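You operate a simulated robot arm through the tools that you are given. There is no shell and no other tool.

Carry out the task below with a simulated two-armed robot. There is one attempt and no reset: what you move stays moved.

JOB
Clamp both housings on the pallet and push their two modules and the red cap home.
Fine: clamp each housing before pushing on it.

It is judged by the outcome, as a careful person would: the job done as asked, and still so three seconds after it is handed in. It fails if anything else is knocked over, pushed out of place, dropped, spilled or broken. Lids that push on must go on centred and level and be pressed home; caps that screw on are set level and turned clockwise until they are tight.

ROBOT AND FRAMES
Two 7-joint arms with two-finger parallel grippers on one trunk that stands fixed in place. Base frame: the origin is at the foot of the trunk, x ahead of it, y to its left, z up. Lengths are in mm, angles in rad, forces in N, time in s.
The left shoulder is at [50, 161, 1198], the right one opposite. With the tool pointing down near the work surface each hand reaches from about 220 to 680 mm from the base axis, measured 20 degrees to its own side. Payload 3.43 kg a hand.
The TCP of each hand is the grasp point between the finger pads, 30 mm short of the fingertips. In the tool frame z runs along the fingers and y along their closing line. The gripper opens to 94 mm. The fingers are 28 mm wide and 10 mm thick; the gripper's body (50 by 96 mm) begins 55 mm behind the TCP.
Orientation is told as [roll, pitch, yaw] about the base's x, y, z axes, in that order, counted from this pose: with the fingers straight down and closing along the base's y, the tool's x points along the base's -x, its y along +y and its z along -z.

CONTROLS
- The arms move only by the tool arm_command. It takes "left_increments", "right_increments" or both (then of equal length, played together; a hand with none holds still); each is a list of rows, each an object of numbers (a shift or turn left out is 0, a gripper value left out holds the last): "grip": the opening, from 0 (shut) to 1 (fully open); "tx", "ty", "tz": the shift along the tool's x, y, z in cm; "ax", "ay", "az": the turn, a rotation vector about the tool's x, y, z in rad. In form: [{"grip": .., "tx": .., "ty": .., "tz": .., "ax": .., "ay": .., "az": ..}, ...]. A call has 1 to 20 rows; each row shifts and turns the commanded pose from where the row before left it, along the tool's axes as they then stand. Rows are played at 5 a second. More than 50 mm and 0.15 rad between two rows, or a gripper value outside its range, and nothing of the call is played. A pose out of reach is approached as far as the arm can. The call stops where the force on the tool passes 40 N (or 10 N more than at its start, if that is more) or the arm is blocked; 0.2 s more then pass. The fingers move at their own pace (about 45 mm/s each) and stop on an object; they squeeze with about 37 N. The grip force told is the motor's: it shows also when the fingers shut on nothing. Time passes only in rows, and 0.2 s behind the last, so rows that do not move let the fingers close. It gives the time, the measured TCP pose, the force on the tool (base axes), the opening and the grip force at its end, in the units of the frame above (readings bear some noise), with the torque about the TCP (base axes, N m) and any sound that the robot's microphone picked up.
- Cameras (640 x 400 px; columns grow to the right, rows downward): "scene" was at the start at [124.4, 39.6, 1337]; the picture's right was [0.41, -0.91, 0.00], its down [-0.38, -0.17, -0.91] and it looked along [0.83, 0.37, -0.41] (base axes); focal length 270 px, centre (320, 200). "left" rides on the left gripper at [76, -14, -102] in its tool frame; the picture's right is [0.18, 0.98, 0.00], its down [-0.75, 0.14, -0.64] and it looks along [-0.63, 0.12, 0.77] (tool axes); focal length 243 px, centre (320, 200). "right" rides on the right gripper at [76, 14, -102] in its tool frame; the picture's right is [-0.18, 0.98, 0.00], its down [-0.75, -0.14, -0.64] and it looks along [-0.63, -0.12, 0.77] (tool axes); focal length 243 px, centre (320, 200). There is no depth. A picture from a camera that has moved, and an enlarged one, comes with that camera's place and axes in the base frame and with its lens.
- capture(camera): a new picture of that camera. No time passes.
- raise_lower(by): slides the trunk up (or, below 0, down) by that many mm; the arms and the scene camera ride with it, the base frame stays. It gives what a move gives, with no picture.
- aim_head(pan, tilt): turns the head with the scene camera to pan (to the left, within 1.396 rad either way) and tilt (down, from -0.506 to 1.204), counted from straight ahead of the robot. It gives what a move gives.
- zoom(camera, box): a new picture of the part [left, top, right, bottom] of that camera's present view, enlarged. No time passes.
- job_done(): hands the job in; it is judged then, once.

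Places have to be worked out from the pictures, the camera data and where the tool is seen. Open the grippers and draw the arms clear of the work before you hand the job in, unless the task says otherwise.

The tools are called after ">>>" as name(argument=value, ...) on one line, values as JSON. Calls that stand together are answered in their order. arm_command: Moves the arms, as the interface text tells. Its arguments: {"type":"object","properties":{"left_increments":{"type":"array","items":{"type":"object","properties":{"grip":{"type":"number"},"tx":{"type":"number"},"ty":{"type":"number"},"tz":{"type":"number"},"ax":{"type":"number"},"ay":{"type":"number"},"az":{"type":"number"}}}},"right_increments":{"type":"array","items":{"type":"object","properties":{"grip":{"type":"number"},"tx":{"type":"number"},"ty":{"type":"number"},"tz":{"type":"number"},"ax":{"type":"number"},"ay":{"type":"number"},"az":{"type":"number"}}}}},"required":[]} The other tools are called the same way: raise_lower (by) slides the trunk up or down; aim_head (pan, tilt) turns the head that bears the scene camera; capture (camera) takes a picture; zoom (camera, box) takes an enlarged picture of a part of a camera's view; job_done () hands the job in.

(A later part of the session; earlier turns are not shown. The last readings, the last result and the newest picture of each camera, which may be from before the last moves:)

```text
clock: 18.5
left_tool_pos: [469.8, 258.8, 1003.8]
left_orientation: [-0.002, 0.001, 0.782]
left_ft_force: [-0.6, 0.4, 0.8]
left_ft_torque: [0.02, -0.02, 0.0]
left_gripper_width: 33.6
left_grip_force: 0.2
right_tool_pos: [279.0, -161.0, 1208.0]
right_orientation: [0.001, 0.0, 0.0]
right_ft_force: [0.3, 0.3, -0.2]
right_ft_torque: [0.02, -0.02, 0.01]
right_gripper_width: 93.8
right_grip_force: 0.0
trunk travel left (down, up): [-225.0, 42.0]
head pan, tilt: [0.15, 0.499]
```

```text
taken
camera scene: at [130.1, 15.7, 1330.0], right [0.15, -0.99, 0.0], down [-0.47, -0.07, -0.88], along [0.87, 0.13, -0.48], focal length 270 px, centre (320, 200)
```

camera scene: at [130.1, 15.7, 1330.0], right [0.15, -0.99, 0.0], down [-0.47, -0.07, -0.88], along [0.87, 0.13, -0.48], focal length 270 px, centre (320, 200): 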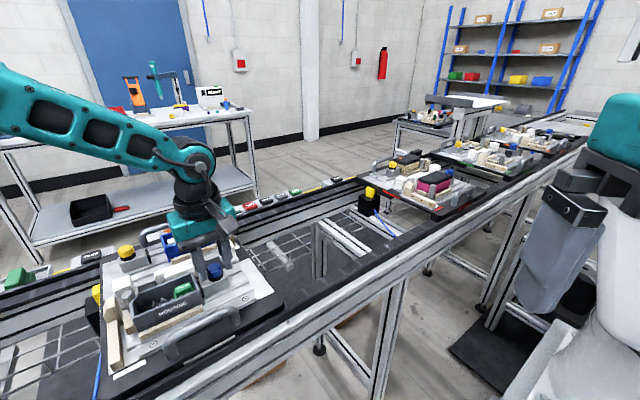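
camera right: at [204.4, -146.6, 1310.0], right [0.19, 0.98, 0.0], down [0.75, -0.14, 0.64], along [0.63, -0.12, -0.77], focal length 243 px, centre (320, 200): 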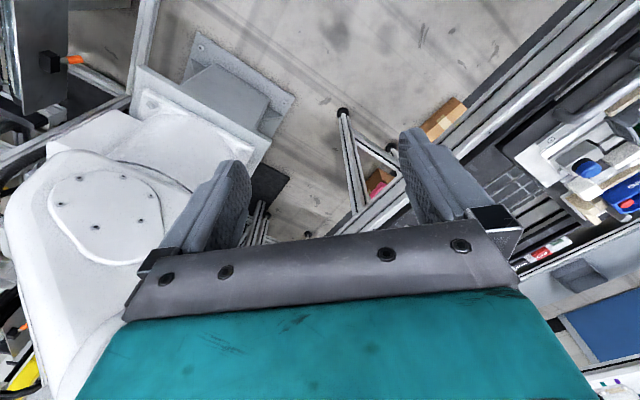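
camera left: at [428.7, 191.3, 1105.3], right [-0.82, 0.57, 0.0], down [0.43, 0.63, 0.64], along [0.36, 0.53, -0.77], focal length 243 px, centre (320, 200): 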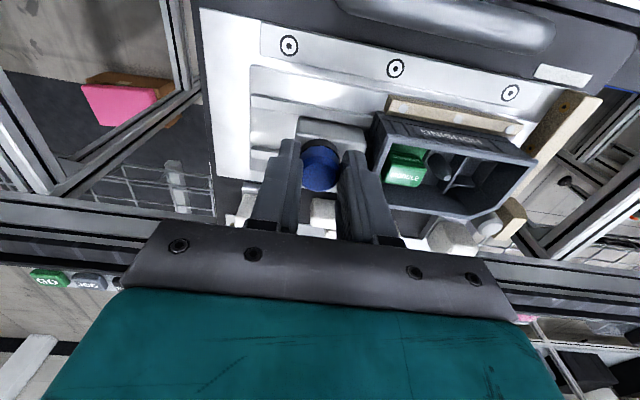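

>>> zoom(camera="scene", box=[355, 135, 495, 225])

>>> zoom(camera="scene", box=[370, 140, 430, 185])

>>> zoom(camera="scene", box=[440, 160, 500, 200])

>>> zoom(camera="scene", box=[430, 115, 560, 175])

>>> zoom(camera="scene", box=[90, 220, 270, 360])

```text
4.44 times, centred on (425, 180) of scene
camera zoom: at [130.1, 15.7, 1330.0], right [0.15, -0.99, 0.0], down [-0.47, -0.07, -0.88], along [0.87, 0.13, -0.48], focal length 1199 px, centre (-147, 289)
```

zoom: 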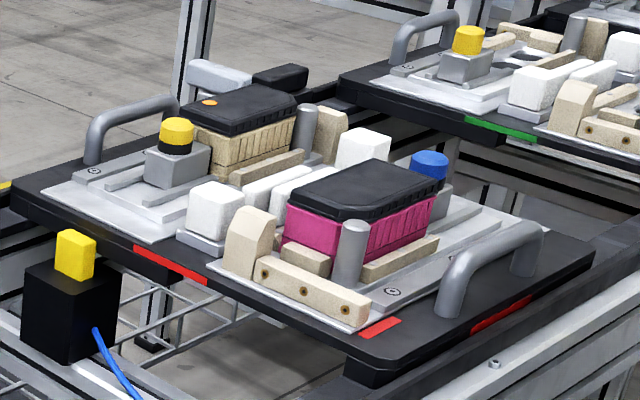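

```text
8.89 times, centred on (400, 162) of scene
camera zoom: at [130.1, 15.7, 1330.0], right [0.15, -0.99, 0.0], down [-0.47, -0.07, -0.88], along [0.87, 0.13, -0.48], focal length 2399 px, centre (-391, 533)
```

zoom: 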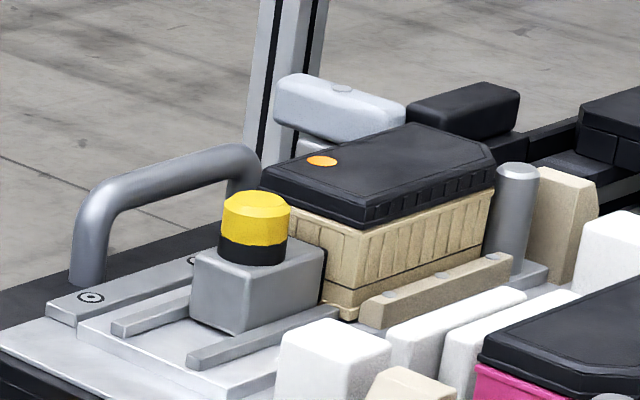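

```text
10.00 times, centred on (470, 180) of scene
camera zoom: at [130.1, 15.7, 1330.0], right [0.15, -0.99, 0.0], down [-0.47, -0.07, -0.88], along [0.87, 0.13, -0.48], focal length 2699 px, centre (-1180, 400)
```

zoom: 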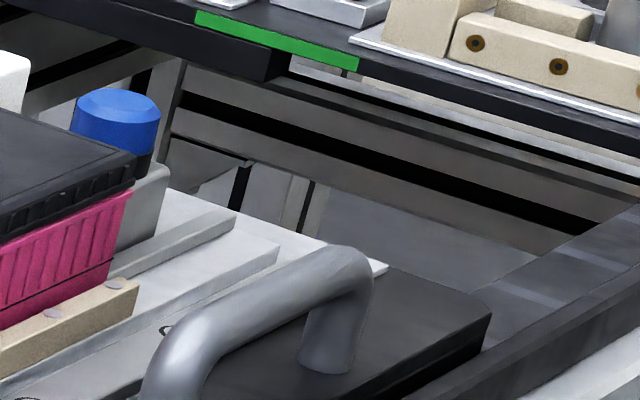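

```text
4.92 times, centred on (495, 145) of scene
camera zoom: at [130.1, 15.7, 1330.0], right [0.15, -0.99, 0.0], down [-0.47, -0.07, -0.88], along [0.87, 0.13, -0.48], focal length 1328 px, centre (-542, 471)
```

zoom: 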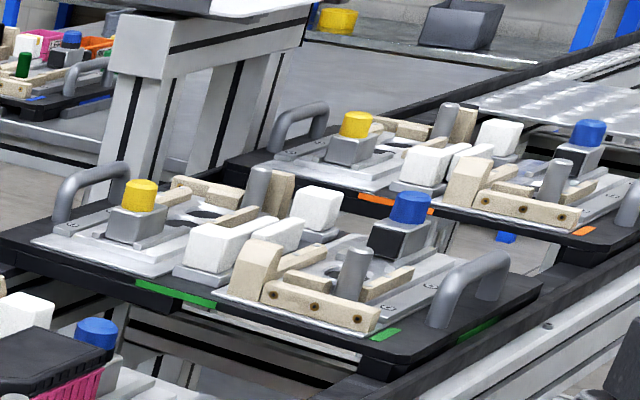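

```text
2.86 times, centred on (180, 290) of scene
camera zoom: at [130.1, 15.7, 1330.0], right [0.15, -0.99, 0.0], down [-0.47, -0.07, -0.88], along [0.87, 0.13, -0.48], focal length 771 px, centre (720, -57)
```

zoom: 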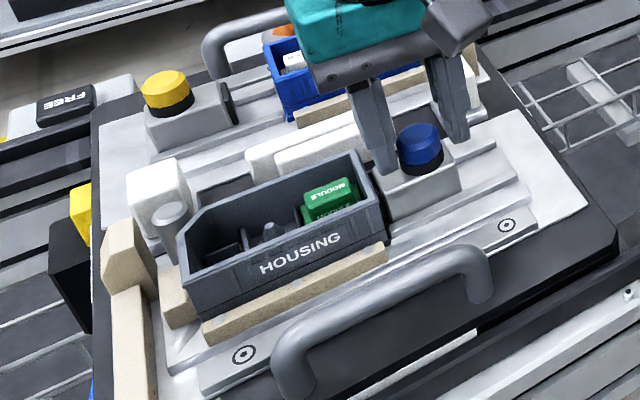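

I compare the knobs on the empty pallets further on with ours (black ring visible or not).

>>> zoom(camera="scene", box=[445, 145, 485, 170])

>>> zoom(camera="scene", box=[500, 145, 540, 175])

>>> zoom(camera="scene", box=[195, 250, 235, 280])

>>> zoom(camera="scene", box=[105, 235, 155, 275])

```text
16.00 times, centred on (465, 158) of scene
camera zoom: at [130.1, 15.7, 1330.0], right [0.15, -0.99, 0.0], down [-0.47, -0.07, -0.88], along [0.87, 0.13, -0.48], focal length 4318 px, centre (-2000, 880)
```

zoom: 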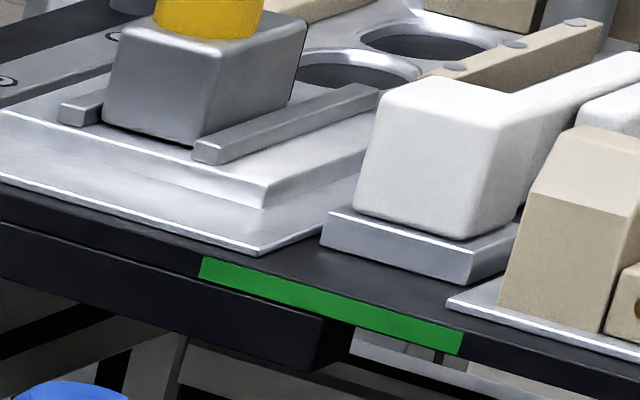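

```text
13.33 times, centred on (520, 160) of scene
camera zoom: at [130.1, 15.7, 1330.0], right [0.15, -0.99, 0.0], down [-0.47, -0.07, -0.88], along [0.87, 0.13, -0.48], focal length 3598 px, centre (-2347, 733)
```

zoom: 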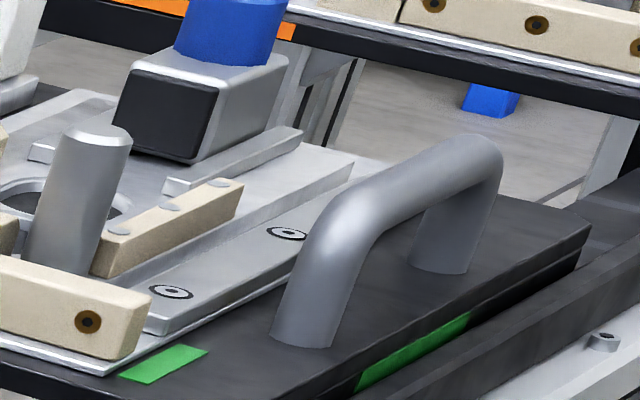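

```text
13.33 times, centred on (215, 265) of scene
camera zoom: at [130.1, 15.7, 1330.0], right [0.15, -0.99, 0.0], down [-0.47, -0.07, -0.88], along [0.87, 0.13, -0.48], focal length 3598 px, centre (1720, -667)
```

zoom: 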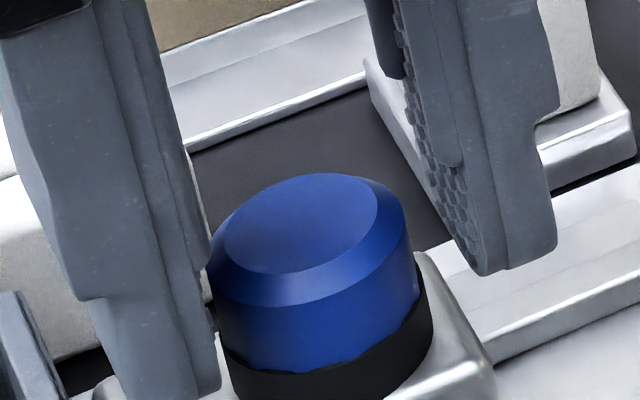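

```text
10.00 times, centred on (130, 255) of scene
camera zoom: at [130.1, 15.7, 1330.0], right [0.15, -0.99, 0.0], down [-0.47, -0.07, -0.88], along [0.87, 0.13, -0.48], focal length 2699 px, centre (2220, -350)
```

zoom: 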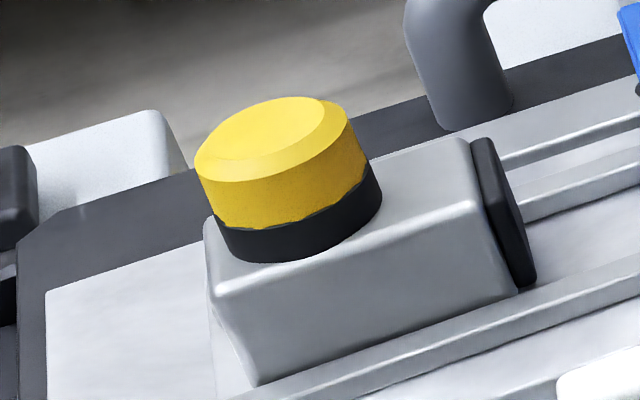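

The finished pallet's clamp looks just like ours now: block against the housing, black ring visible under the knob. As a check that no turn-lock is involved, I regrip the knob and try a gentle clockwise twist, reading the torque.

>>> arm_command(left_increments=[{"grip": 0.0}, {}, {}, {"az": 0.05}, {"az": 0.05}, {}])

>>> zoom(camera="scene", box=[180, 230, 260, 300])

```text
clock: 19.9
left_tool_pos: [467.7, 258.1, 1003.4]
left_orientation: [-0.001, 0.0, 0.681]
left_ft_force: [-7.3, 3.1, 2.2]
left_ft_torque: [0.03, 0.8, 0.01]
left_gripper_width: 25.1
left_grip_force: 36.6
right_tool_pos: [279.7, -161.9, 1208.8]
right_orientation: [0.001, 0.001, -0.003]
right_ft_force: [-0.2, 0.2, -0.3]
right_ft_torque: [0.0, 0.0, -0.01]
right_gripper_width: 93.7
right_grip_force: 0.0
trunk travel left (down, up): [-225.0, 42.0]
head pan, tilt: [0.15, 0.499]
```

```text
5.71 times, centred on (220, 265) of scene
camera zoom: at [129.1, 15.9, 1330.2], right [0.15, -0.99, 0.0], down [-0.47, -0.07, -0.88], along [0.87, 0.13, -0.48], focal length 1542 px, centre (891, -171)
```

zoom: 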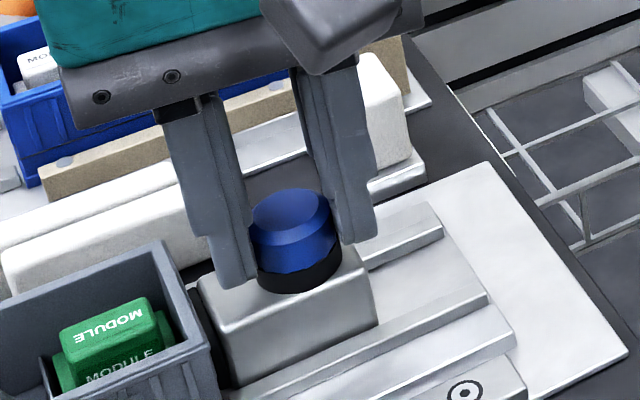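

The knob turned with the hand at almost no torque, so it may be a rotary lock. I turn it further clockwise and watch for torque or a sound.

>>> arm_command(left_increments=[{"az": 0.1}, {"az": 0.1}, {"az": 0.1}, {"az": 0.1}, {}])

>>> zoom(camera="scene", box=[180, 230, 260, 300])

```text
clock: 21.1
left_tool_pos: [469.0, 260.2, 1003.3]
left_orientation: [0.0, -0.001, 0.279]
left_ft_force: [-3.9, 8.2, 0.6]
left_ft_torque: [0.38, 0.52, 0.08]
left_gripper_width: 25.3
left_grip_force: 37.0
right_tool_pos: [279.9, -160.6, 1208.4]
right_orientation: [0.0, 0.0, -0.001]
right_ft_force: [0.0, 0.4, 0.6]
right_ft_torque: [0.03, 0.02, -0.02]
right_gripper_width: 94.0
right_grip_force: 0.0
trunk travel left (down, up): [-225.0, 42.0]
head pan, tilt: [0.15, 0.499]
```

```text
5.71 times, centred on (220, 265) of scene
camera zoom: at [129.6, 16.4, 1330.1], right [0.15, -0.99, 0.0], down [-0.47, -0.07, -0.88], along [0.87, 0.13, -0.48], focal length 1542 px, centre (891, -171)
```

zoom: 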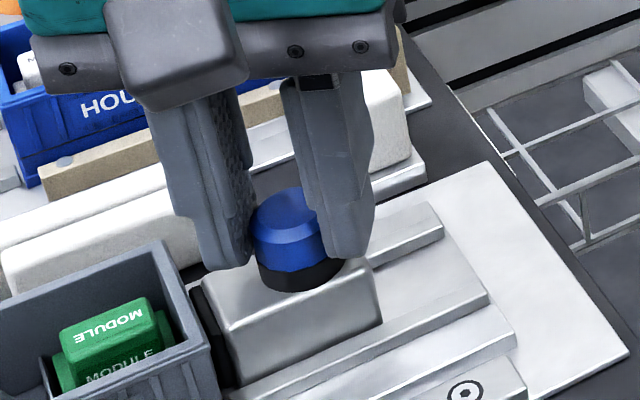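

Torque stays near zero, so the knob just spins; no lock there. The block seems to have been dragged back a hair by my grip, so I move the command toward the housing, release, and look again.

>>> arm_command(left_increments=[{"grip": 0.36}, {}, {"az": -0.1}, {"az": -0.1}, {"az": -0.1}, {"az": -0.1}, {"az": -0.1}, {}])

>>> aim_head(pan=0.6, tilt=0.75)

>>> zoom(camera="scene", box=[290, 150, 370, 210])

>>> zoom(camera="left", box=[260, 80, 420, 220])

```text
clock: 22.9
left_tool_pos: [470.3, 258.8, 1004.9]
left_orientation: [0.0, 0.002, 0.783]
left_ft_force: [0.2, -0.2, 1.0]
left_ft_torque: [0.01, 0.01, -0.02]
left_gripper_width: 33.9
left_grip_force: 0.1
right_tool_pos: [280.1, -162.0, 1208.2]
right_orientation: [-0.001, -0.001, -0.002]
right_ft_force: [0.2, -0.1, 1.4]
right_ft_torque: [0.0, -0.01, 0.02]
right_gripper_width: 94.3
right_grip_force: 0.0
trunk travel left (down, up): [-225.0, 42.0]
head pan, tilt: [0.15, 0.499]
```

```text
clock: 23.8
left_tool_pos: [468.8, 259.4, 1004.9]
left_orientation: [-0.003, 0.001, 0.781]
left_ft_force: [0.5, 0.8, 0.2]
left_ft_torque: [0.02, 0.0, 0.02]
left_gripper_width: 33.7
left_grip_force: 0.0
right_tool_pos: [279.9, -161.6, 1209.0]
right_orientation: [0.0, 0.0, -0.002]
right_ft_force: [-0.8, -0.5, -0.4]
right_ft_torque: [0.0, 0.01, 0.01]
right_gripper_width: 94.0
right_grip_force: 0.0
trunk travel left (down, up): [-225.0, 42.0]
head pan, tilt: [0.6, 0.75]
```

```text
6.67 times, centred on (330, 180) of scene
camera zoom: at [108.6, 48.7, 1308.2], right [0.56, -0.83, 0.0], down [-0.56, -0.38, -0.73], along [0.6, 0.41, -0.68], focal length 1799 px, centre (253, 333)
```

zoom: 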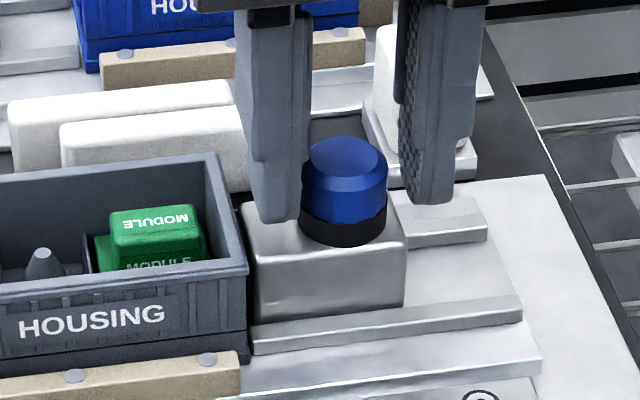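

```text
2.86 times, centred on (340, 150) of left
camera zoom: at [425.8, 194.0, 1105.5], right [-0.82, 0.57, 0.0], down [0.43, 0.63, 0.64], along [0.36, 0.53, -0.77], focal length 693 px, centre (263, 343)
```

zoom: 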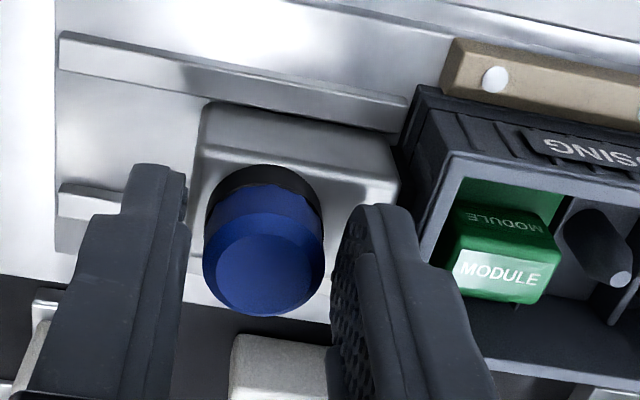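

The block sits exactly where it was when first released, so its spring holds it on the housing: the grey housing is clamped. The green module top is near u=93, v=517, z=973; I raise, close the fingers and hover over it.

>>> arm_command(left_increments=[{"tz": -2.5}, {"tz": -2.5}, {"grip": 0.0, "ty": 2.8}, {"ty": 2.8, "tx": -0.15}, {}, {}])

>>> zoom(camera="scene", box=[240, 120, 380, 215])

>>> zoom(camera="left", box=[230, 60, 430, 200])

```text
clock: 25.2
left_tool_pos: [430.3, 300.4, 1055.4]
left_orientation: [-0.001, 0.001, 0.784]
left_ft_force: [-0.1, 1.0, 0.1]
left_ft_torque: [0.02, 0.01, 0.02]
left_gripper_width: 0.0
left_grip_force: 33.3
right_tool_pos: [280.5, -161.1, 1208.5]
right_orientation: [0.0, -0.001, -0.003]
right_ft_force: [-0.3, -0.2, -0.4]
right_ft_torque: [0.01, -0.02, 0.01]
right_gripper_width: 94.3
right_grip_force: 0.0
trunk travel left (down, up): [-225.0, 42.0]
head pan, tilt: [0.6, 0.75]
```

```text
4.21 times, centred on (310, 168) of scene
camera zoom: at [108.4, 48.9, 1308.1], right [0.56, -0.83, 0.0], down [-0.56, -0.39, -0.73], along [0.6, 0.41, -0.68], focal length 1136 px, centre (362, 337)
```

zoom: 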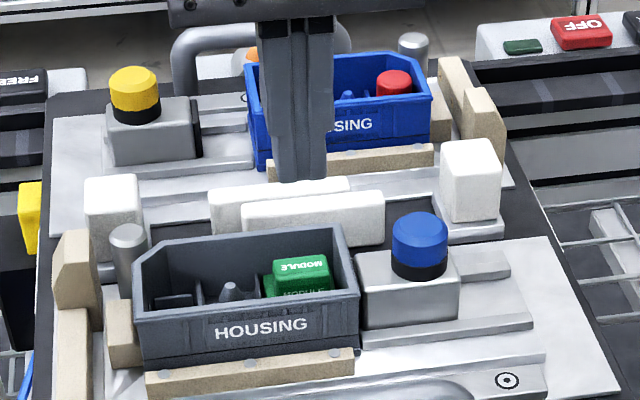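

```text
2.86 times, centred on (330, 130) of left
camera zoom: at [387.1, 235.2, 1156.1], right [-0.82, 0.57, 0.0], down [0.43, 0.63, 0.64], along [0.36, 0.53, -0.77], focal length 693 px, centre (291, 400)
```

zoom: 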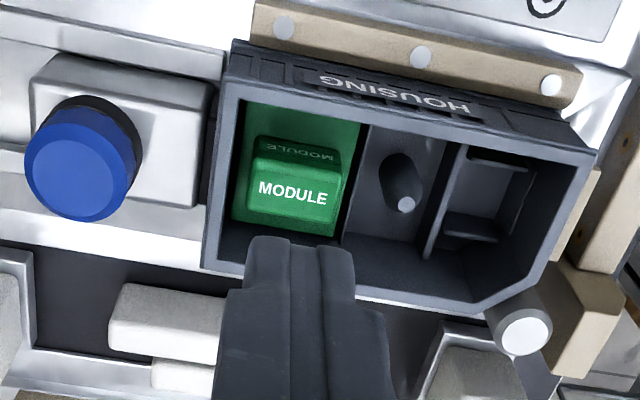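

The fingertips are centred over the module's top (u=92, v=517). I descend to about 5 mm above it.

>>> arm_command(left_increments=[{"tz": 2.2}, {"tz": 2.2}, {}])

>>> zoom(camera="scene", box=[250, 150, 340, 215])

>>> zoom(camera="left", box=[230, 60, 430, 200])

```text
clock: 26.0
left_tool_pos: [430.0, 300.4, 1009.1]
left_orientation: [-0.002, -0.001, 0.781]
left_ft_force: [0.4, 0.1, -0.1]
left_ft_torque: [-0.02, -0.01, 0.0]
left_gripper_width: 0.0
left_grip_force: 33.3
right_tool_pos: [279.8, -162.2, 1209.1]
right_orientation: [0.001, 0.0, -0.001]
right_ft_force: [-0.9, -0.3, -0.5]
right_ft_torque: [0.01, 0.02, 0.01]
right_gripper_width: 93.9
right_grip_force: 0.0
trunk travel left (down, up): [-225.0, 42.0]
head pan, tilt: [0.6, 0.75]
```

```text
6.15 times, centred on (295, 182) of scene
camera zoom: at [108.4, 48.8, 1308.1], right [0.56, -0.83, 0.0], down [-0.56, -0.39, -0.73], along [0.6, 0.41, -0.68], focal length 1661 px, centre (474, 308)
```

zoom: 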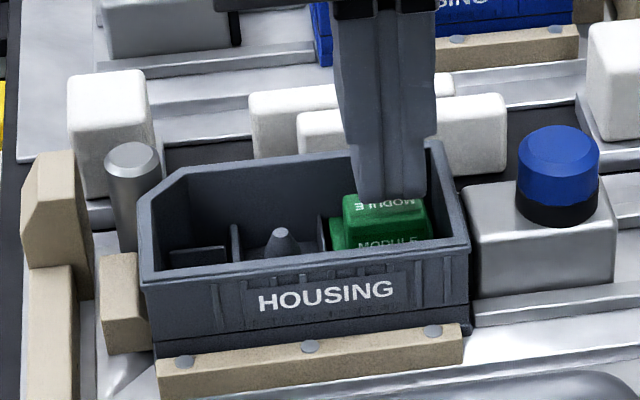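

```text
2.86 times, centred on (330, 130) of left
camera zoom: at [387.0, 234.7, 1111.3], right [-0.82, 0.57, 0.0], down [0.43, 0.63, 0.64], along [0.36, 0.53, -0.77], focal length 693 px, centre (291, 400)
```

zoom: 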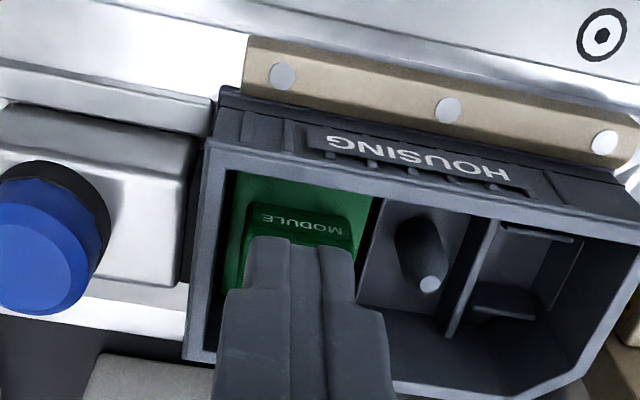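

Clear of everything but the module. I press down in 2 mm steps, watching the force.

>>> arm_command(left_increments=[{"tz": 0.2}, {"tz": 0.2}, {"tz": 0.2}, {"tz": 0.2}, {}])

>>> zoom(camera="scene", box=[250, 150, 340, 215])

```text
clock: 27.2
left_tool_pos: [430.4, 299.9, 1001.3]
left_orientation: [-0.002, 0.0, 0.782]
left_ft_force: [-0.2, 0.2, 0.0]
left_ft_torque: [0.03, -0.01, 0.0]
left_gripper_width: 0.0
left_grip_force: 32.5
right_tool_pos: [279.9, -161.5, 1208.2]
right_orientation: [0.001, 0.001, -0.001]
right_ft_force: [0.9, 0.0, -0.3]
right_ft_torque: [0.0, -0.01, 0.0]
right_gripper_width: 94.0
right_grip_force: 0.0
trunk travel left (down, up): [-225.0, 42.0]
head pan, tilt: [0.6, 0.75]
```

```text
6.15 times, centred on (295, 182) of scene
camera zoom: at [108.5, 48.8, 1308.1], right [0.56, -0.83, 0.0], down [-0.56, -0.39, -0.73], along [0.6, 0.41, -0.68], focal length 1661 px, centre (474, 308)
```

zoom: 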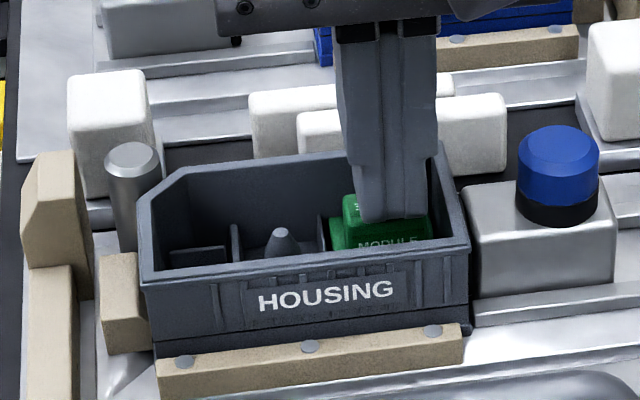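

No contact yet (tips at about 971). I continue in 1.5 mm steps.

>>> arm_command(left_increments=[{"tz": 0.15}, {"tz": 0.15}, {"tz": 0.15}, {}])

>>> zoom(camera="scene", box=[250, 150, 340, 215])

```text
clock: 28.2
left_tool_pos: [431.0, 300.6, 996.5]
left_orientation: [-0.001, 0.001, 0.781]
left_ft_force: [-0.6, 0.7, 0.3]
left_ft_torque: [0.02, -0.04, -0.01]
left_gripper_width: 0.0
left_grip_force: 33.7
right_tool_pos: [280.5, -162.2, 1209.4]
right_orientation: [-0.001, 0.001, -0.001]
right_ft_force: [-0.6, 0.6, 0.3]
right_ft_torque: [0.0, 0.01, -0.01]
right_gripper_width: 94.0
right_grip_force: 0.1
trunk travel left (down, up): [-225.0, 42.0]
head pan, tilt: [0.6, 0.75]
```

```text
6.15 times, centred on (295, 182) of scene
camera zoom: at [108.5, 48.8, 1308.1], right [0.56, -0.83, 0.0], down [-0.56, -0.39, -0.73], along [0.6, 0.41, -0.68], focal length 1661 px, centre (474, 308)
```

zoom: 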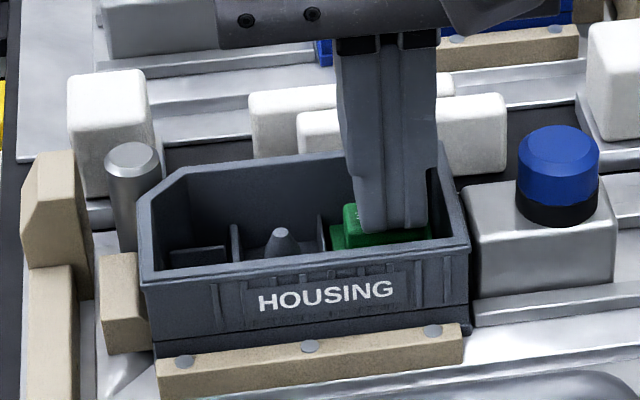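

The module is moving down with the tip, with hardly any force yet. I keep pressing in small steps until it bottoms or clicks.

>>> arm_command(left_increments=[{"tz": 0.1}, {"tz": 0.1}, {"tz": 0.1}, {}])

>>> zoom(camera="scene", box=[250, 150, 340, 215])

>>> zoom(camera="left", box=[230, 60, 430, 200])

```text
clock: 29.2
left_tool_pos: [432.1, 299.9, 996.4]
left_orientation: [-0.005, -0.006, 0.782]
left_ft_force: [-1.7, 6.2, 24.9]
left_ft_torque: [0.25, 0.03, -0.04]
left_gripper_width: 0.0
left_grip_force: 32.9
right_tool_pos: [278.3, -162.1, 1208.8]
right_orientation: [0.0, -0.002, 0.0]
right_ft_force: [0.8, 0.5, 0.3]
right_ft_torque: [-0.01, -0.02, 0.02]
right_gripper_width: 94.4
right_grip_force: 0.0
trunk travel left (down, up): [-225.0, 42.0]
head pan, tilt: [0.6, 0.75]
```

```text
6.15 times, centred on (295, 182) of scene
camera zoom: at [106.5, 48.3, 1308.6], right [0.56, -0.83, 0.0], down [-0.56, -0.38, -0.73], along [0.6, 0.41, -0.68], focal length 1661 px, centre (474, 308)
```

zoom: 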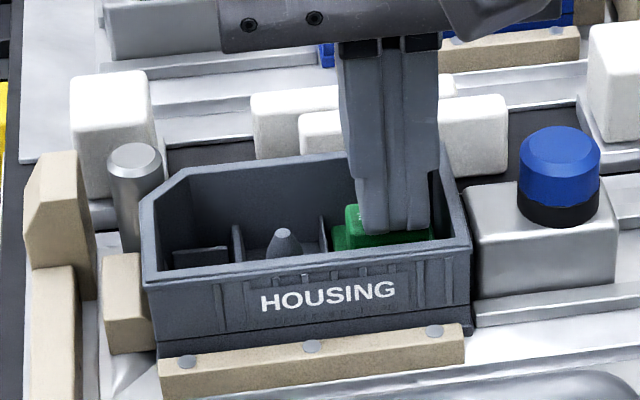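

```text
2.86 times, centred on (330, 130) of left
camera zoom: at [386.7, 234.6, 1098.1], right [-0.82, 0.57, -0.01], down [0.43, 0.63, 0.65], along [0.37, 0.53, -0.76], focal length 693 px, centre (291, 400)
```

zoom: 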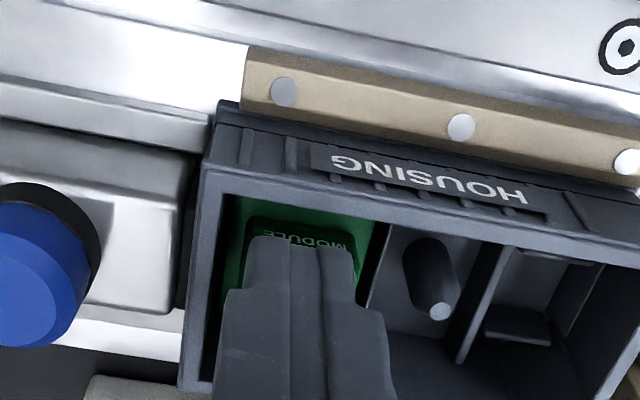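

Now 25 N is building with the tip at about 966. I keep pressing in 1 mm steps up to the stop limit, listening for a click.

>>> arm_command(left_increments=[{"tz": 0.1}, {"tz": 0.1}, {}])

>>> zoom(camera="scene", box=[250, 150, 340, 215])

```text
clock: 29.9
left_tool_pos: [431.9, 299.2, 997.0]
left_orientation: [-0.005, -0.009, 0.783]
left_ft_force: [-10.0, 3.2, 17.9]
left_ft_torque: [0.11, 0.29, 0.01]
left_gripper_width: 0.0
left_grip_force: 33.5
right_tool_pos: [278.2, -161.5, 1209.0]
right_orientation: [0.004, 0.0, -0.002]
right_ft_force: [-0.4, 0.0, 0.7]
right_ft_torque: [0.04, -0.01, 0.01]
right_gripper_width: 93.7
right_grip_force: 0.1
trunk travel left (down, up): [-225.0, 42.0]
head pan, tilt: [0.6, 0.75]
stopped in row 3 (left hand): the force on the tool passed its limit at 41 N (the readings are from after the stop); the commanded pose is now the measured one
```

```text
6.15 times, centred on (295, 182) of scene
camera zoom: at [106.0, 48.1, 1308.1], right [0.56, -0.83, 0.0], down [-0.56, -0.38, -0.73], along [0.61, 0.41, -0.68], focal length 1661 px, centre (474, 308)
```

zoom: 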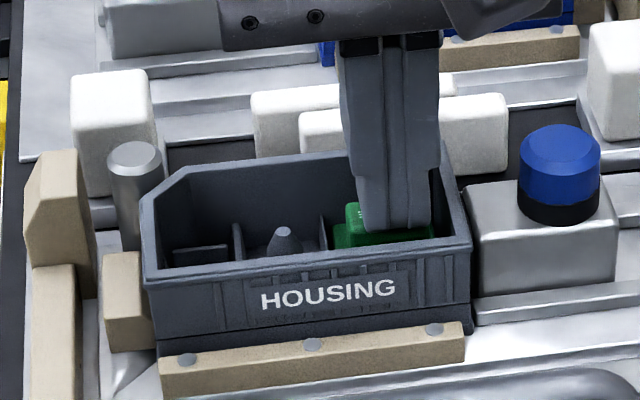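

41 N reached without a click, at the same height: the module may be bottomed out, or not. I lift and look at it.

>>> arm_command(left_increments=[{"tz": -2.5}, {"tz": -2.5}, {}])

>>> zoom(camera="scene", box=[250, 150, 340, 215])

>>> zoom(camera="left", box=[230, 60, 430, 200])

```text
clock: 30.7
left_tool_pos: [432.1, 300.1, 1044.2]
left_orientation: [-0.006, -0.006, 0.782]
left_ft_force: [-0.2, 0.1, 0.0]
left_ft_torque: [-0.03, 0.01, -0.02]
left_gripper_width: 0.0
left_grip_force: 32.6
right_tool_pos: [279.9, -161.1, 1208.3]
right_orientation: [0.001, -0.002, -0.002]
right_ft_force: [-0.8, 0.1, -0.4]
right_ft_torque: [0.01, -0.01, -0.05]
right_gripper_width: 94.0
right_grip_force: 0.1
trunk travel left (down, up): [-225.0, 42.0]
head pan, tilt: [0.6, 0.75]
```

```text
6.15 times, centred on (295, 182) of scene
camera zoom: at [108.3, 48.8, 1308.1], right [0.56, -0.83, 0.0], down [-0.56, -0.39, -0.73], along [0.6, 0.41, -0.68], focal length 1661 px, centre (474, 308)
```

zoom: 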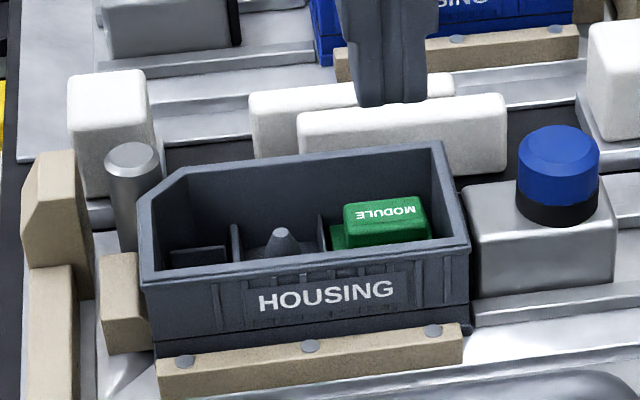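

```text
2.86 times, centred on (330, 130) of left
camera zoom: at [388.0, 234.7, 1146.1], right [-0.82, 0.57, -0.01], down [0.43, 0.63, 0.65], along [0.37, 0.53, -0.76], focal length 693 px, centre (291, 400)
```

zoom: 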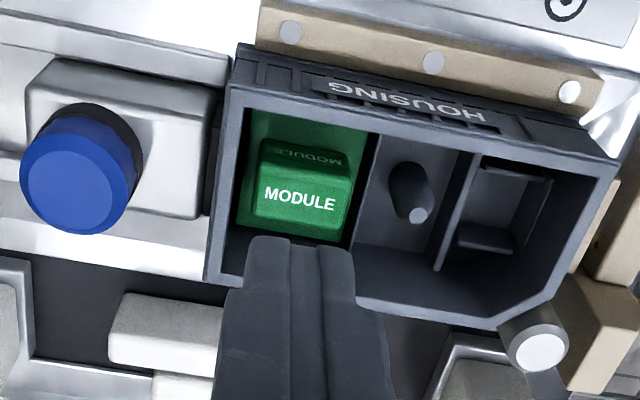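

The module went down about 4-5 mm. I zoom in further to judge whether it is level and fully down.

>>> zoom(camera="left", box=[285, 80, 385, 160])

>>> zoom(camera="scene", box=[285, 165, 325, 195])

```text
5.00 times, centred on (335, 120) of left
camera zoom: at [388.0, 234.7, 1146.1], right [-0.82, 0.57, -0.01], down [0.43, 0.63, 0.65], along [0.37, 0.53, -0.76], focal length 1213 px, centre (245, 600)
```

zoom: 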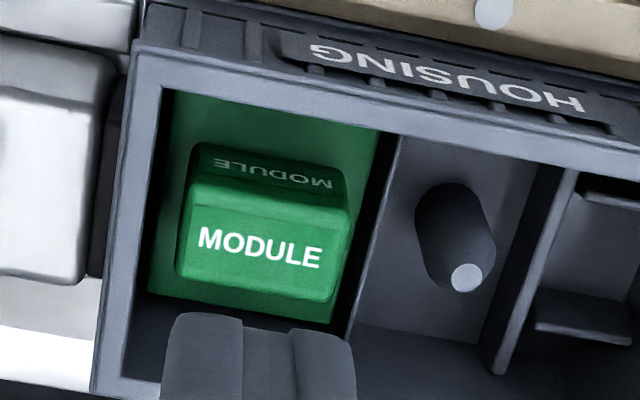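

```text
13.33 times, centred on (305, 180) of scene
camera zoom: at [108.3, 48.8, 1308.1], right [0.56, -0.83, 0.0], down [-0.56, -0.39, -0.73], along [0.6, 0.41, -0.68], focal length 3598 px, centre (520, 467)
```

zoom: 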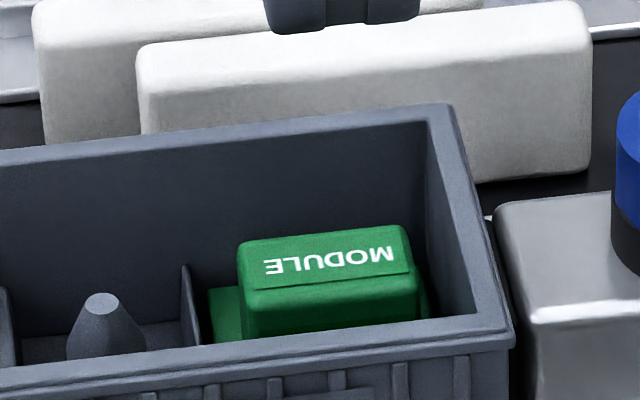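

It looks level in its compartment. To be sure it is fully home I press once more, a bit nearer the base plate's centre, up to the force limit and compare heights.

>>> arm_command(left_increments=[{"tz": 2.2, "tx": -0.15, "ax": 0.0}, {"tz": 2.0}, {"tz": 0.3}, {"tz": 0.2}, {"tz": 0.2}, {"tz": 0.2}, {}])

```text
clock: 32.3
left_tool_pos: [432.6, 302.5, 998.0]
left_orientation: [-0.007, -0.012, 0.783]
left_ft_force: [-2.8, 7.8, 27.7]
left_ft_torque: [0.2, 0.18, -0.05]
left_gripper_width: 0.0
left_grip_force: 32.6
right_tool_pos: [278.0, -161.5, 1208.5]
right_orientation: [0.003, -0.001, -0.002]
right_ft_force: [-0.3, -0.1, 0.8]
right_ft_torque: [0.0, 0.0, 0.01]
right_gripper_width: 94.0
right_grip_force: 0.1
trunk travel left (down, up): [-225.0, 42.0]
head pan, tilt: [0.6, 0.75]
```

28 N at z=998, the same height within noise. I push on with a chained step toward 45-50 N to make sure.

>>> arm_command(left_increments=[{"tz": 0.1}, {}])

>>> arm_command(left_increments=[{"tz": 0.1}, {"tz": 0.1}, {}])

>>> zoom(camera="scene", box=[250, 150, 340, 215])

```text
clock: 32.9
left_tool_pos: [433.0, 301.6, 996.4]
left_orientation: [-0.008, -0.013, 0.781]
left_ft_force: [-9.0, 3.5, 18.4]
left_ft_torque: [0.04, 0.36, 0.01]
left_gripper_width: 0.0
left_grip_force: 32.8
right_tool_pos: [278.2, -161.9, 1208.8]
right_orientation: [0.003, -0.001, -0.001]
right_ft_force: [0.1, 0.3, 0.0]
right_ft_torque: [-0.01, -0.07, 0.04]
right_gripper_width: 93.8
right_grip_force: 0.1
trunk travel left (down, up): [-225.0, 42.0]
head pan, tilt: [0.6, 0.75]
stopped in row 2 (left hand): the force on the tool passed its limit at 40 N (the readings are from after the stop); the commanded pose is now the measured one
```

```text
clock: 33.8
left_tool_pos: [434.6, 300.9, 997.6]
left_orientation: [-0.012, -0.013, 0.781]
left_ft_force: [-11.3, 2.3, 20.7]
left_ft_torque: [0.01, 0.43, -0.04]
left_gripper_width: 0.1
left_grip_force: 33.0
right_tool_pos: [276.9, -162.4, 1208.6]
right_orientation: [0.001, -0.004, -0.004]
right_ft_force: [0.0, -0.2, -0.2]
right_ft_torque: [0.0, -0.03, -0.01]
right_gripper_width: 94.0
right_grip_force: 0.1
trunk travel left (down, up): [-225.0, 42.0]
head pan, tilt: [0.6, 0.75]
stopped in row 3 (left hand): the force on the tool passed its limit at 40 N (the readings are from after the stop); the commanded pose is now the measured one
```

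```text
6.15 times, centred on (295, 182) of scene
camera zoom: at [105.7, 48.0, 1308.2], right [0.56, -0.83, 0.0], down [-0.56, -0.38, -0.73], along [0.61, 0.41, -0.68], focal length 1661 px, centre (474, 308)
```

zoom: 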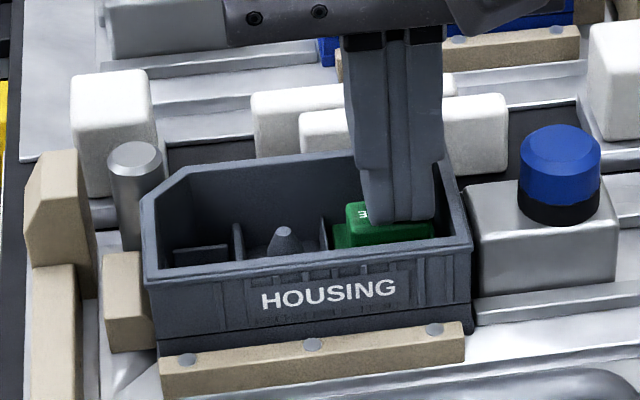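

Repeated 40 N presses move it no further, so the green module is at its stop. I lift off, level the tool again and take a look.

>>> arm_command(left_increments=[{"tz": -2.5}, {"tz": -2.5}, {"ax": -0.0177}, {}])

>>> zoom(camera="left", box=[285, 80, 385, 160])

>>> zoom(camera="scene", box=[225, 115, 395, 255])

```text
clock: 34.8
left_tool_pos: [435.9, 301.5, 1044.0]
left_orientation: [0.006, -0.014, 0.781]
left_ft_force: [0.7, 0.0, 0.2]
left_ft_torque: [-0.03, 0.0, 0.01]
left_gripper_width: 0.0
left_grip_force: 32.6
right_tool_pos: [280.6, -162.2, 1207.9]
right_orientation: [-0.001, 0.001, -0.002]
right_ft_force: [0.0, 0.4, 0.3]
right_ft_torque: [0.04, 0.0, 0.05]
right_gripper_width: 94.0
right_grip_force: 0.0
trunk travel left (down, up): [-225.0, 42.0]
head pan, tilt: [0.6, 0.75]
```

```text
5.00 times, centred on (335, 120) of left
camera zoom: at [391.3, 235.0, 1144.8], right [-0.82, 0.57, 0.0], down [0.43, 0.62, 0.65], along [0.37, 0.54, -0.76], focal length 1213 px, centre (245, 600)
```

zoom: 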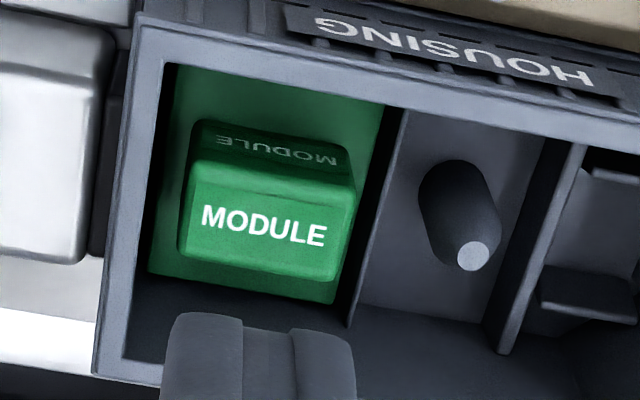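

```text
2.86 times, centred on (310, 185) of scene
camera zoom: at [108.6, 48.9, 1308.1], right [0.56, -0.83, 0.0], down [-0.56, -0.39, -0.73], along [0.6, 0.41, -0.68], focal length 771 px, centre (349, 243)
```

zoom: 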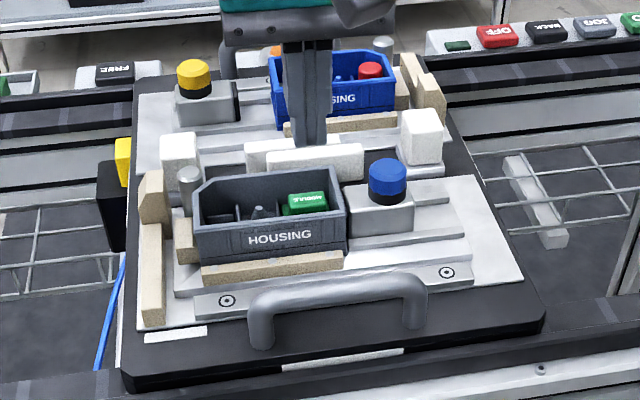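

The green module is down about 7 mm from where it started, level, at a hard stop. The scene shows the pallet crept about 2 mm along the rail under the 28 N clamp push, so I will use less force on the second clamp. Now I level the tool and go up and over toward the yellow-knob clamp for a view.

>>> arm_command(left_increments=[{"tz": -2.6, "ax": 0.006, "ay": 0.014}, {"tz": -2.6}, {"tx": -4.2, "ty": 0.9, "grip": 0.6}, {"tx": -4.2, "ty": 0.9}, {"tx": -4.2, "ty": 0.9}, {"tx": -4.2, "ty": 0.9}, {}])

>>> capture(camera="left")

>>> zoom(camera="left", box=[240, 0, 560, 200])

>>> zoom(camera="scene", box=[225, 115, 395, 255])

```text
clock: 36.4
left_tool_pos: [528.5, 444.3, 1096.2]
left_orientation: [0.002, 0.0, 0.783]
left_ft_force: [0.4, -0.4, -0.3]
left_ft_torque: [-0.03, 0.03, 0.0]
left_gripper_width: 56.5
left_grip_force: 0.1
right_tool_pos: [279.8, -161.5, 1206.9]
right_orientation: [-0.001, 0.0, -0.002]
right_ft_force: [-0.6, -0.4, -0.4]
right_ft_torque: [-0.01, 0.01, 0.01]
right_gripper_width: 94.0
right_grip_force: 0.0
trunk travel left (down, up): [-225.0, 42.0]
head pan, tilt: [0.6, 0.75]
```

```text
taken
camera left: at [485.7, 379.8, 1197.3], right [-0.82, 0.57, 0.0], down [0.44, 0.63, 0.64], along [0.36, 0.53, -0.77], focal length 243 px, centre (320, 200)
```

left: 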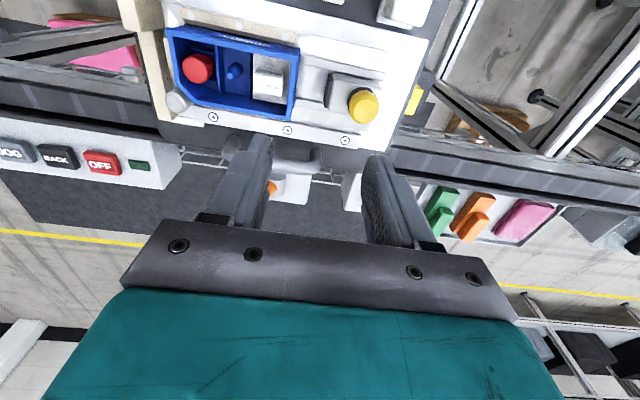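

```text
2.00 times, centred on (400, 100) of left
camera zoom: at [485.7, 379.8, 1197.3], right [-0.82, 0.57, 0.0], down [0.44, 0.63, 0.64], along [0.36, 0.53, -0.77], focal length 485 px, centre (160, 400)
```

zoom: 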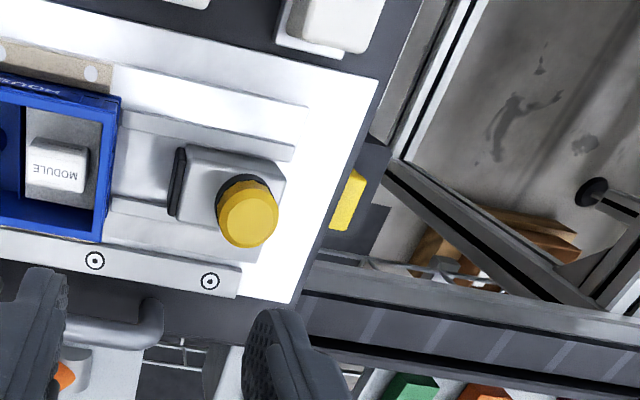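

```text
2.86 times, centred on (310, 185) of scene
camera zoom: at [108.3, 48.7, 1308.2], right [0.56, -0.83, 0.0], down [-0.56, -0.39, -0.73], along [0.6, 0.41, -0.68], focal length 771 px, centre (349, 243)
```

zoom: 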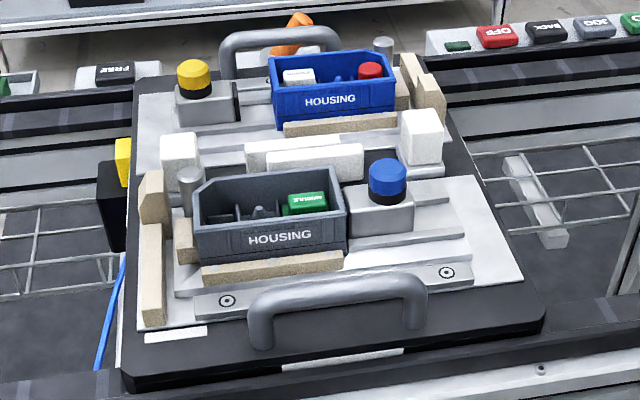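

The yellow knob is at about u=22, v=678, top near z=985; its pad faces the blue housing (+u) with a gap of about 30 mm. I hover over it.

>>> arm_command(left_increments=[{"ty": 1.9, "tx": 0.5, "grip": 0.55}, {"ty": 1.85, "tx": 0.5}, {"tz": 3.2}, {"tz": 3.2}, {}])

>>> capture(camera="left")

>>> zoom(camera="scene", box=[235, 105, 345, 175])

```text
clock: 37.5
left_tool_pos: [495.5, 465.9, 1031.6]
left_orientation: [0.002, -0.001, 0.782]
left_ft_force: [-0.2, -0.8, -0.4]
left_ft_torque: [0.04, 0.02, -0.02]
left_gripper_width: 51.6
left_grip_force: 0.0
right_tool_pos: [279.6, -162.2, 1208.6]
right_orientation: [-0.001, 0.0, -0.002]
right_ft_force: [0.3, 0.6, -0.2]
right_ft_torque: [0.02, -0.03, 0.04]
right_gripper_width: 93.9
right_grip_force: 0.0
trunk travel left (down, up): [-225.0, 42.0]
head pan, tilt: [0.6, 0.75]
```

```text
taken
camera left: at [452.1, 399.7, 1134.0], right [-0.82, 0.57, 0.0], down [0.44, 0.63, 0.64], along [0.36, 0.53, -0.77], focal length 243 px, centre (320, 200)
```

left: 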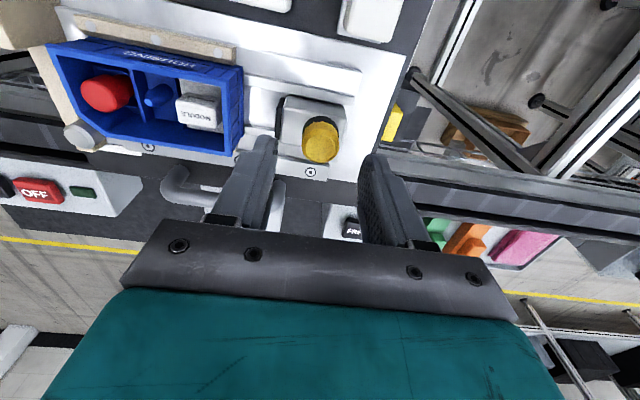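

```text
5.71 times, centred on (290, 140) of scene
camera zoom: at [108.4, 48.7, 1308.2], right [0.56, -0.83, 0.0], down [-0.56, -0.39, -0.73], along [0.6, 0.41, -0.68], focal length 1542 px, centre (491, 543)
```

zoom: 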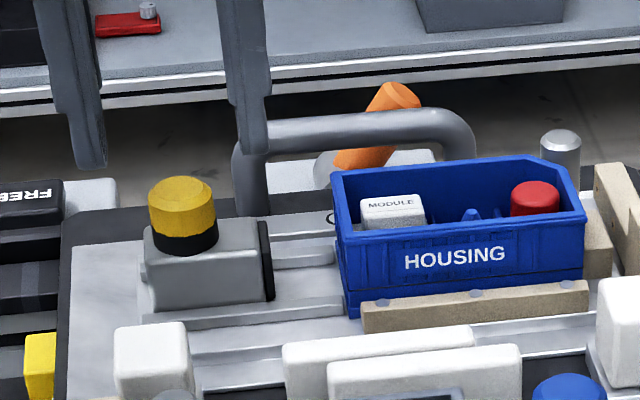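

The fingers straddle the yellow knob. I correct 1-2 mm, lower to grip height and close.

>>> arm_command(left_increments=[{"ty": -0.1, "tx": 0.2, "tz": 1.4}, {"tz": 1.4}, {}])

>>> zoom(camera="scene", box=[235, 105, 345, 175])

>>> zoom(camera="left", box=[220, 60, 420, 220])

```text
clock: 38.4
left_tool_pos: [495.6, 462.4, 1002.9]
left_orientation: [0.002, -0.001, 0.782]
left_ft_force: [0.1, 0.3, 0.3]
left_ft_torque: [0.02, -0.03, 0.0]
left_gripper_width: 51.8
left_grip_force: 0.1
right_tool_pos: [279.3, -161.9, 1208.0]
right_orientation: [-0.001, 0.0, -0.002]
right_ft_force: [-0.1, 0.1, 0.1]
right_ft_torque: [0.03, 0.0, 0.0]
right_gripper_width: 94.0
right_grip_force: 0.0
trunk travel left (down, up): [-225.0, 42.0]
head pan, tilt: [0.6, 0.75]
```

```text
5.71 times, centred on (290, 140) of scene
camera zoom: at [108.4, 48.7, 1308.1], right [0.56, -0.83, 0.0], down [-0.56, -0.39, -0.73], along [0.6, 0.41, -0.68], focal length 1542 px, centre (491, 543)
```

zoom: 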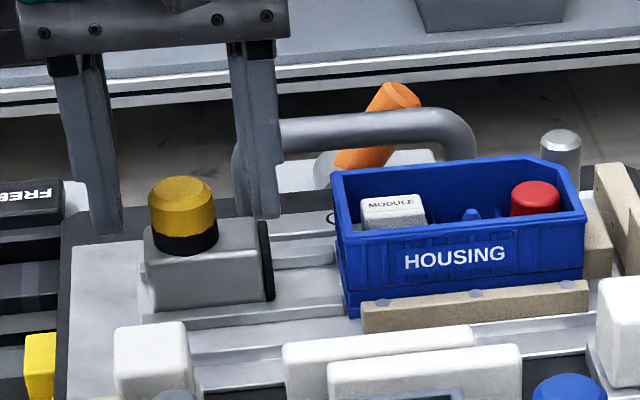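

```text
2.50 times, centred on (320, 140) of left
camera zoom: at [451.7, 396.9, 1105.7], right [-0.82, 0.57, 0.0], down [0.44, 0.63, 0.64], along [0.36, 0.53, -0.77], focal length 606 px, centre (320, 350)
```

zoom: 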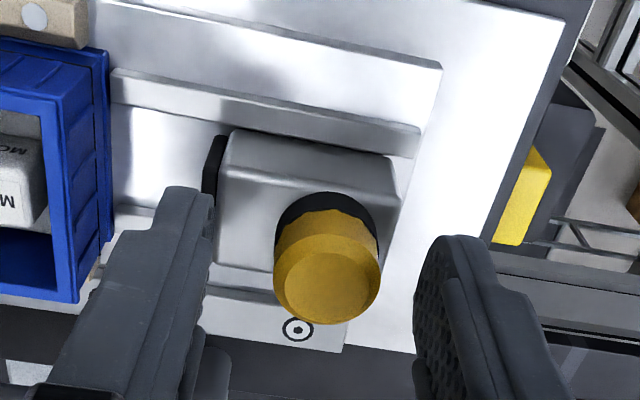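

Alignment matches the first clamp's. I close on the yellow knob.

>>> arm_command(left_increments=[{"grip": 0.0}, {}, {}, {}])

>>> arm_command(left_increments=[{"ty": -0.25}, {"ty": -0.25}, {"ty": -0.25}, {"ty": -0.25}, {}])

>>> zoom(camera="scene", box=[235, 105, 345, 175])

```text
clock: 39.4
left_tool_pos: [495.0, 462.9, 1004.5]
left_orientation: [0.003, 0.0, 0.782]
left_ft_force: [-3.9, 3.7, -0.6]
left_ft_torque: [-0.05, -0.04, 0.07]
left_gripper_width: 25.2
left_grip_force: 37.4
right_tool_pos: [279.0, -161.0, 1208.3]
right_orientation: [0.001, -0.001, -0.002]
right_ft_force: [0.4, 0.0, -0.3]
right_ft_torque: [-0.03, -0.03, 0.02]
right_gripper_width: 93.9
right_grip_force: 0.2
trunk travel left (down, up): [-225.0, 42.0]
head pan, tilt: [0.6, 0.75]
```

```text
clock: 40.5
left_tool_pos: [502.3, 455.4, 1003.6]
left_orientation: [0.001, 0.0, 0.781]
left_ft_force: [-2.1, 0.5, 0.0]
left_ft_torque: [-0.23, -0.09, 0.03]
left_gripper_width: 25.3
left_grip_force: 37.6
right_tool_pos: [279.6, -161.3, 1208.5]
right_orientation: [0.001, 0.002, -0.002]
right_ft_force: [0.1, 0.3, 0.1]
right_ft_torque: [-0.02, -0.02, 0.0]
right_gripper_width: 94.2
right_grip_force: 0.1
trunk travel left (down, up): [-225.0, 42.0]
head pan, tilt: [0.6, 0.75]
```

```text
5.71 times, centred on (290, 140) of scene
camera zoom: at [108.3, 48.9, 1308.1], right [0.56, -0.83, 0.0], down [-0.56, -0.39, -0.73], along [0.6, 0.41, -0.68], focal length 1542 px, centre (491, 543)
```

zoom: 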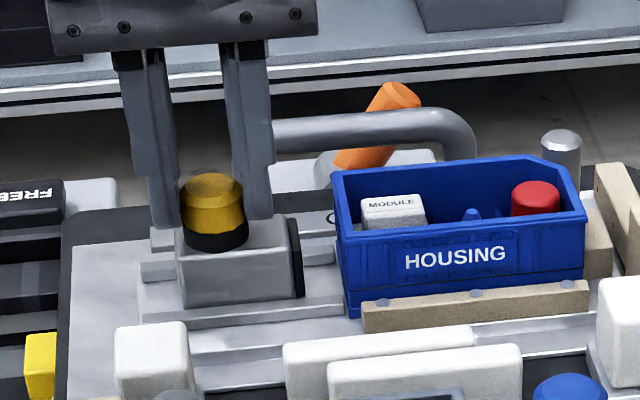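

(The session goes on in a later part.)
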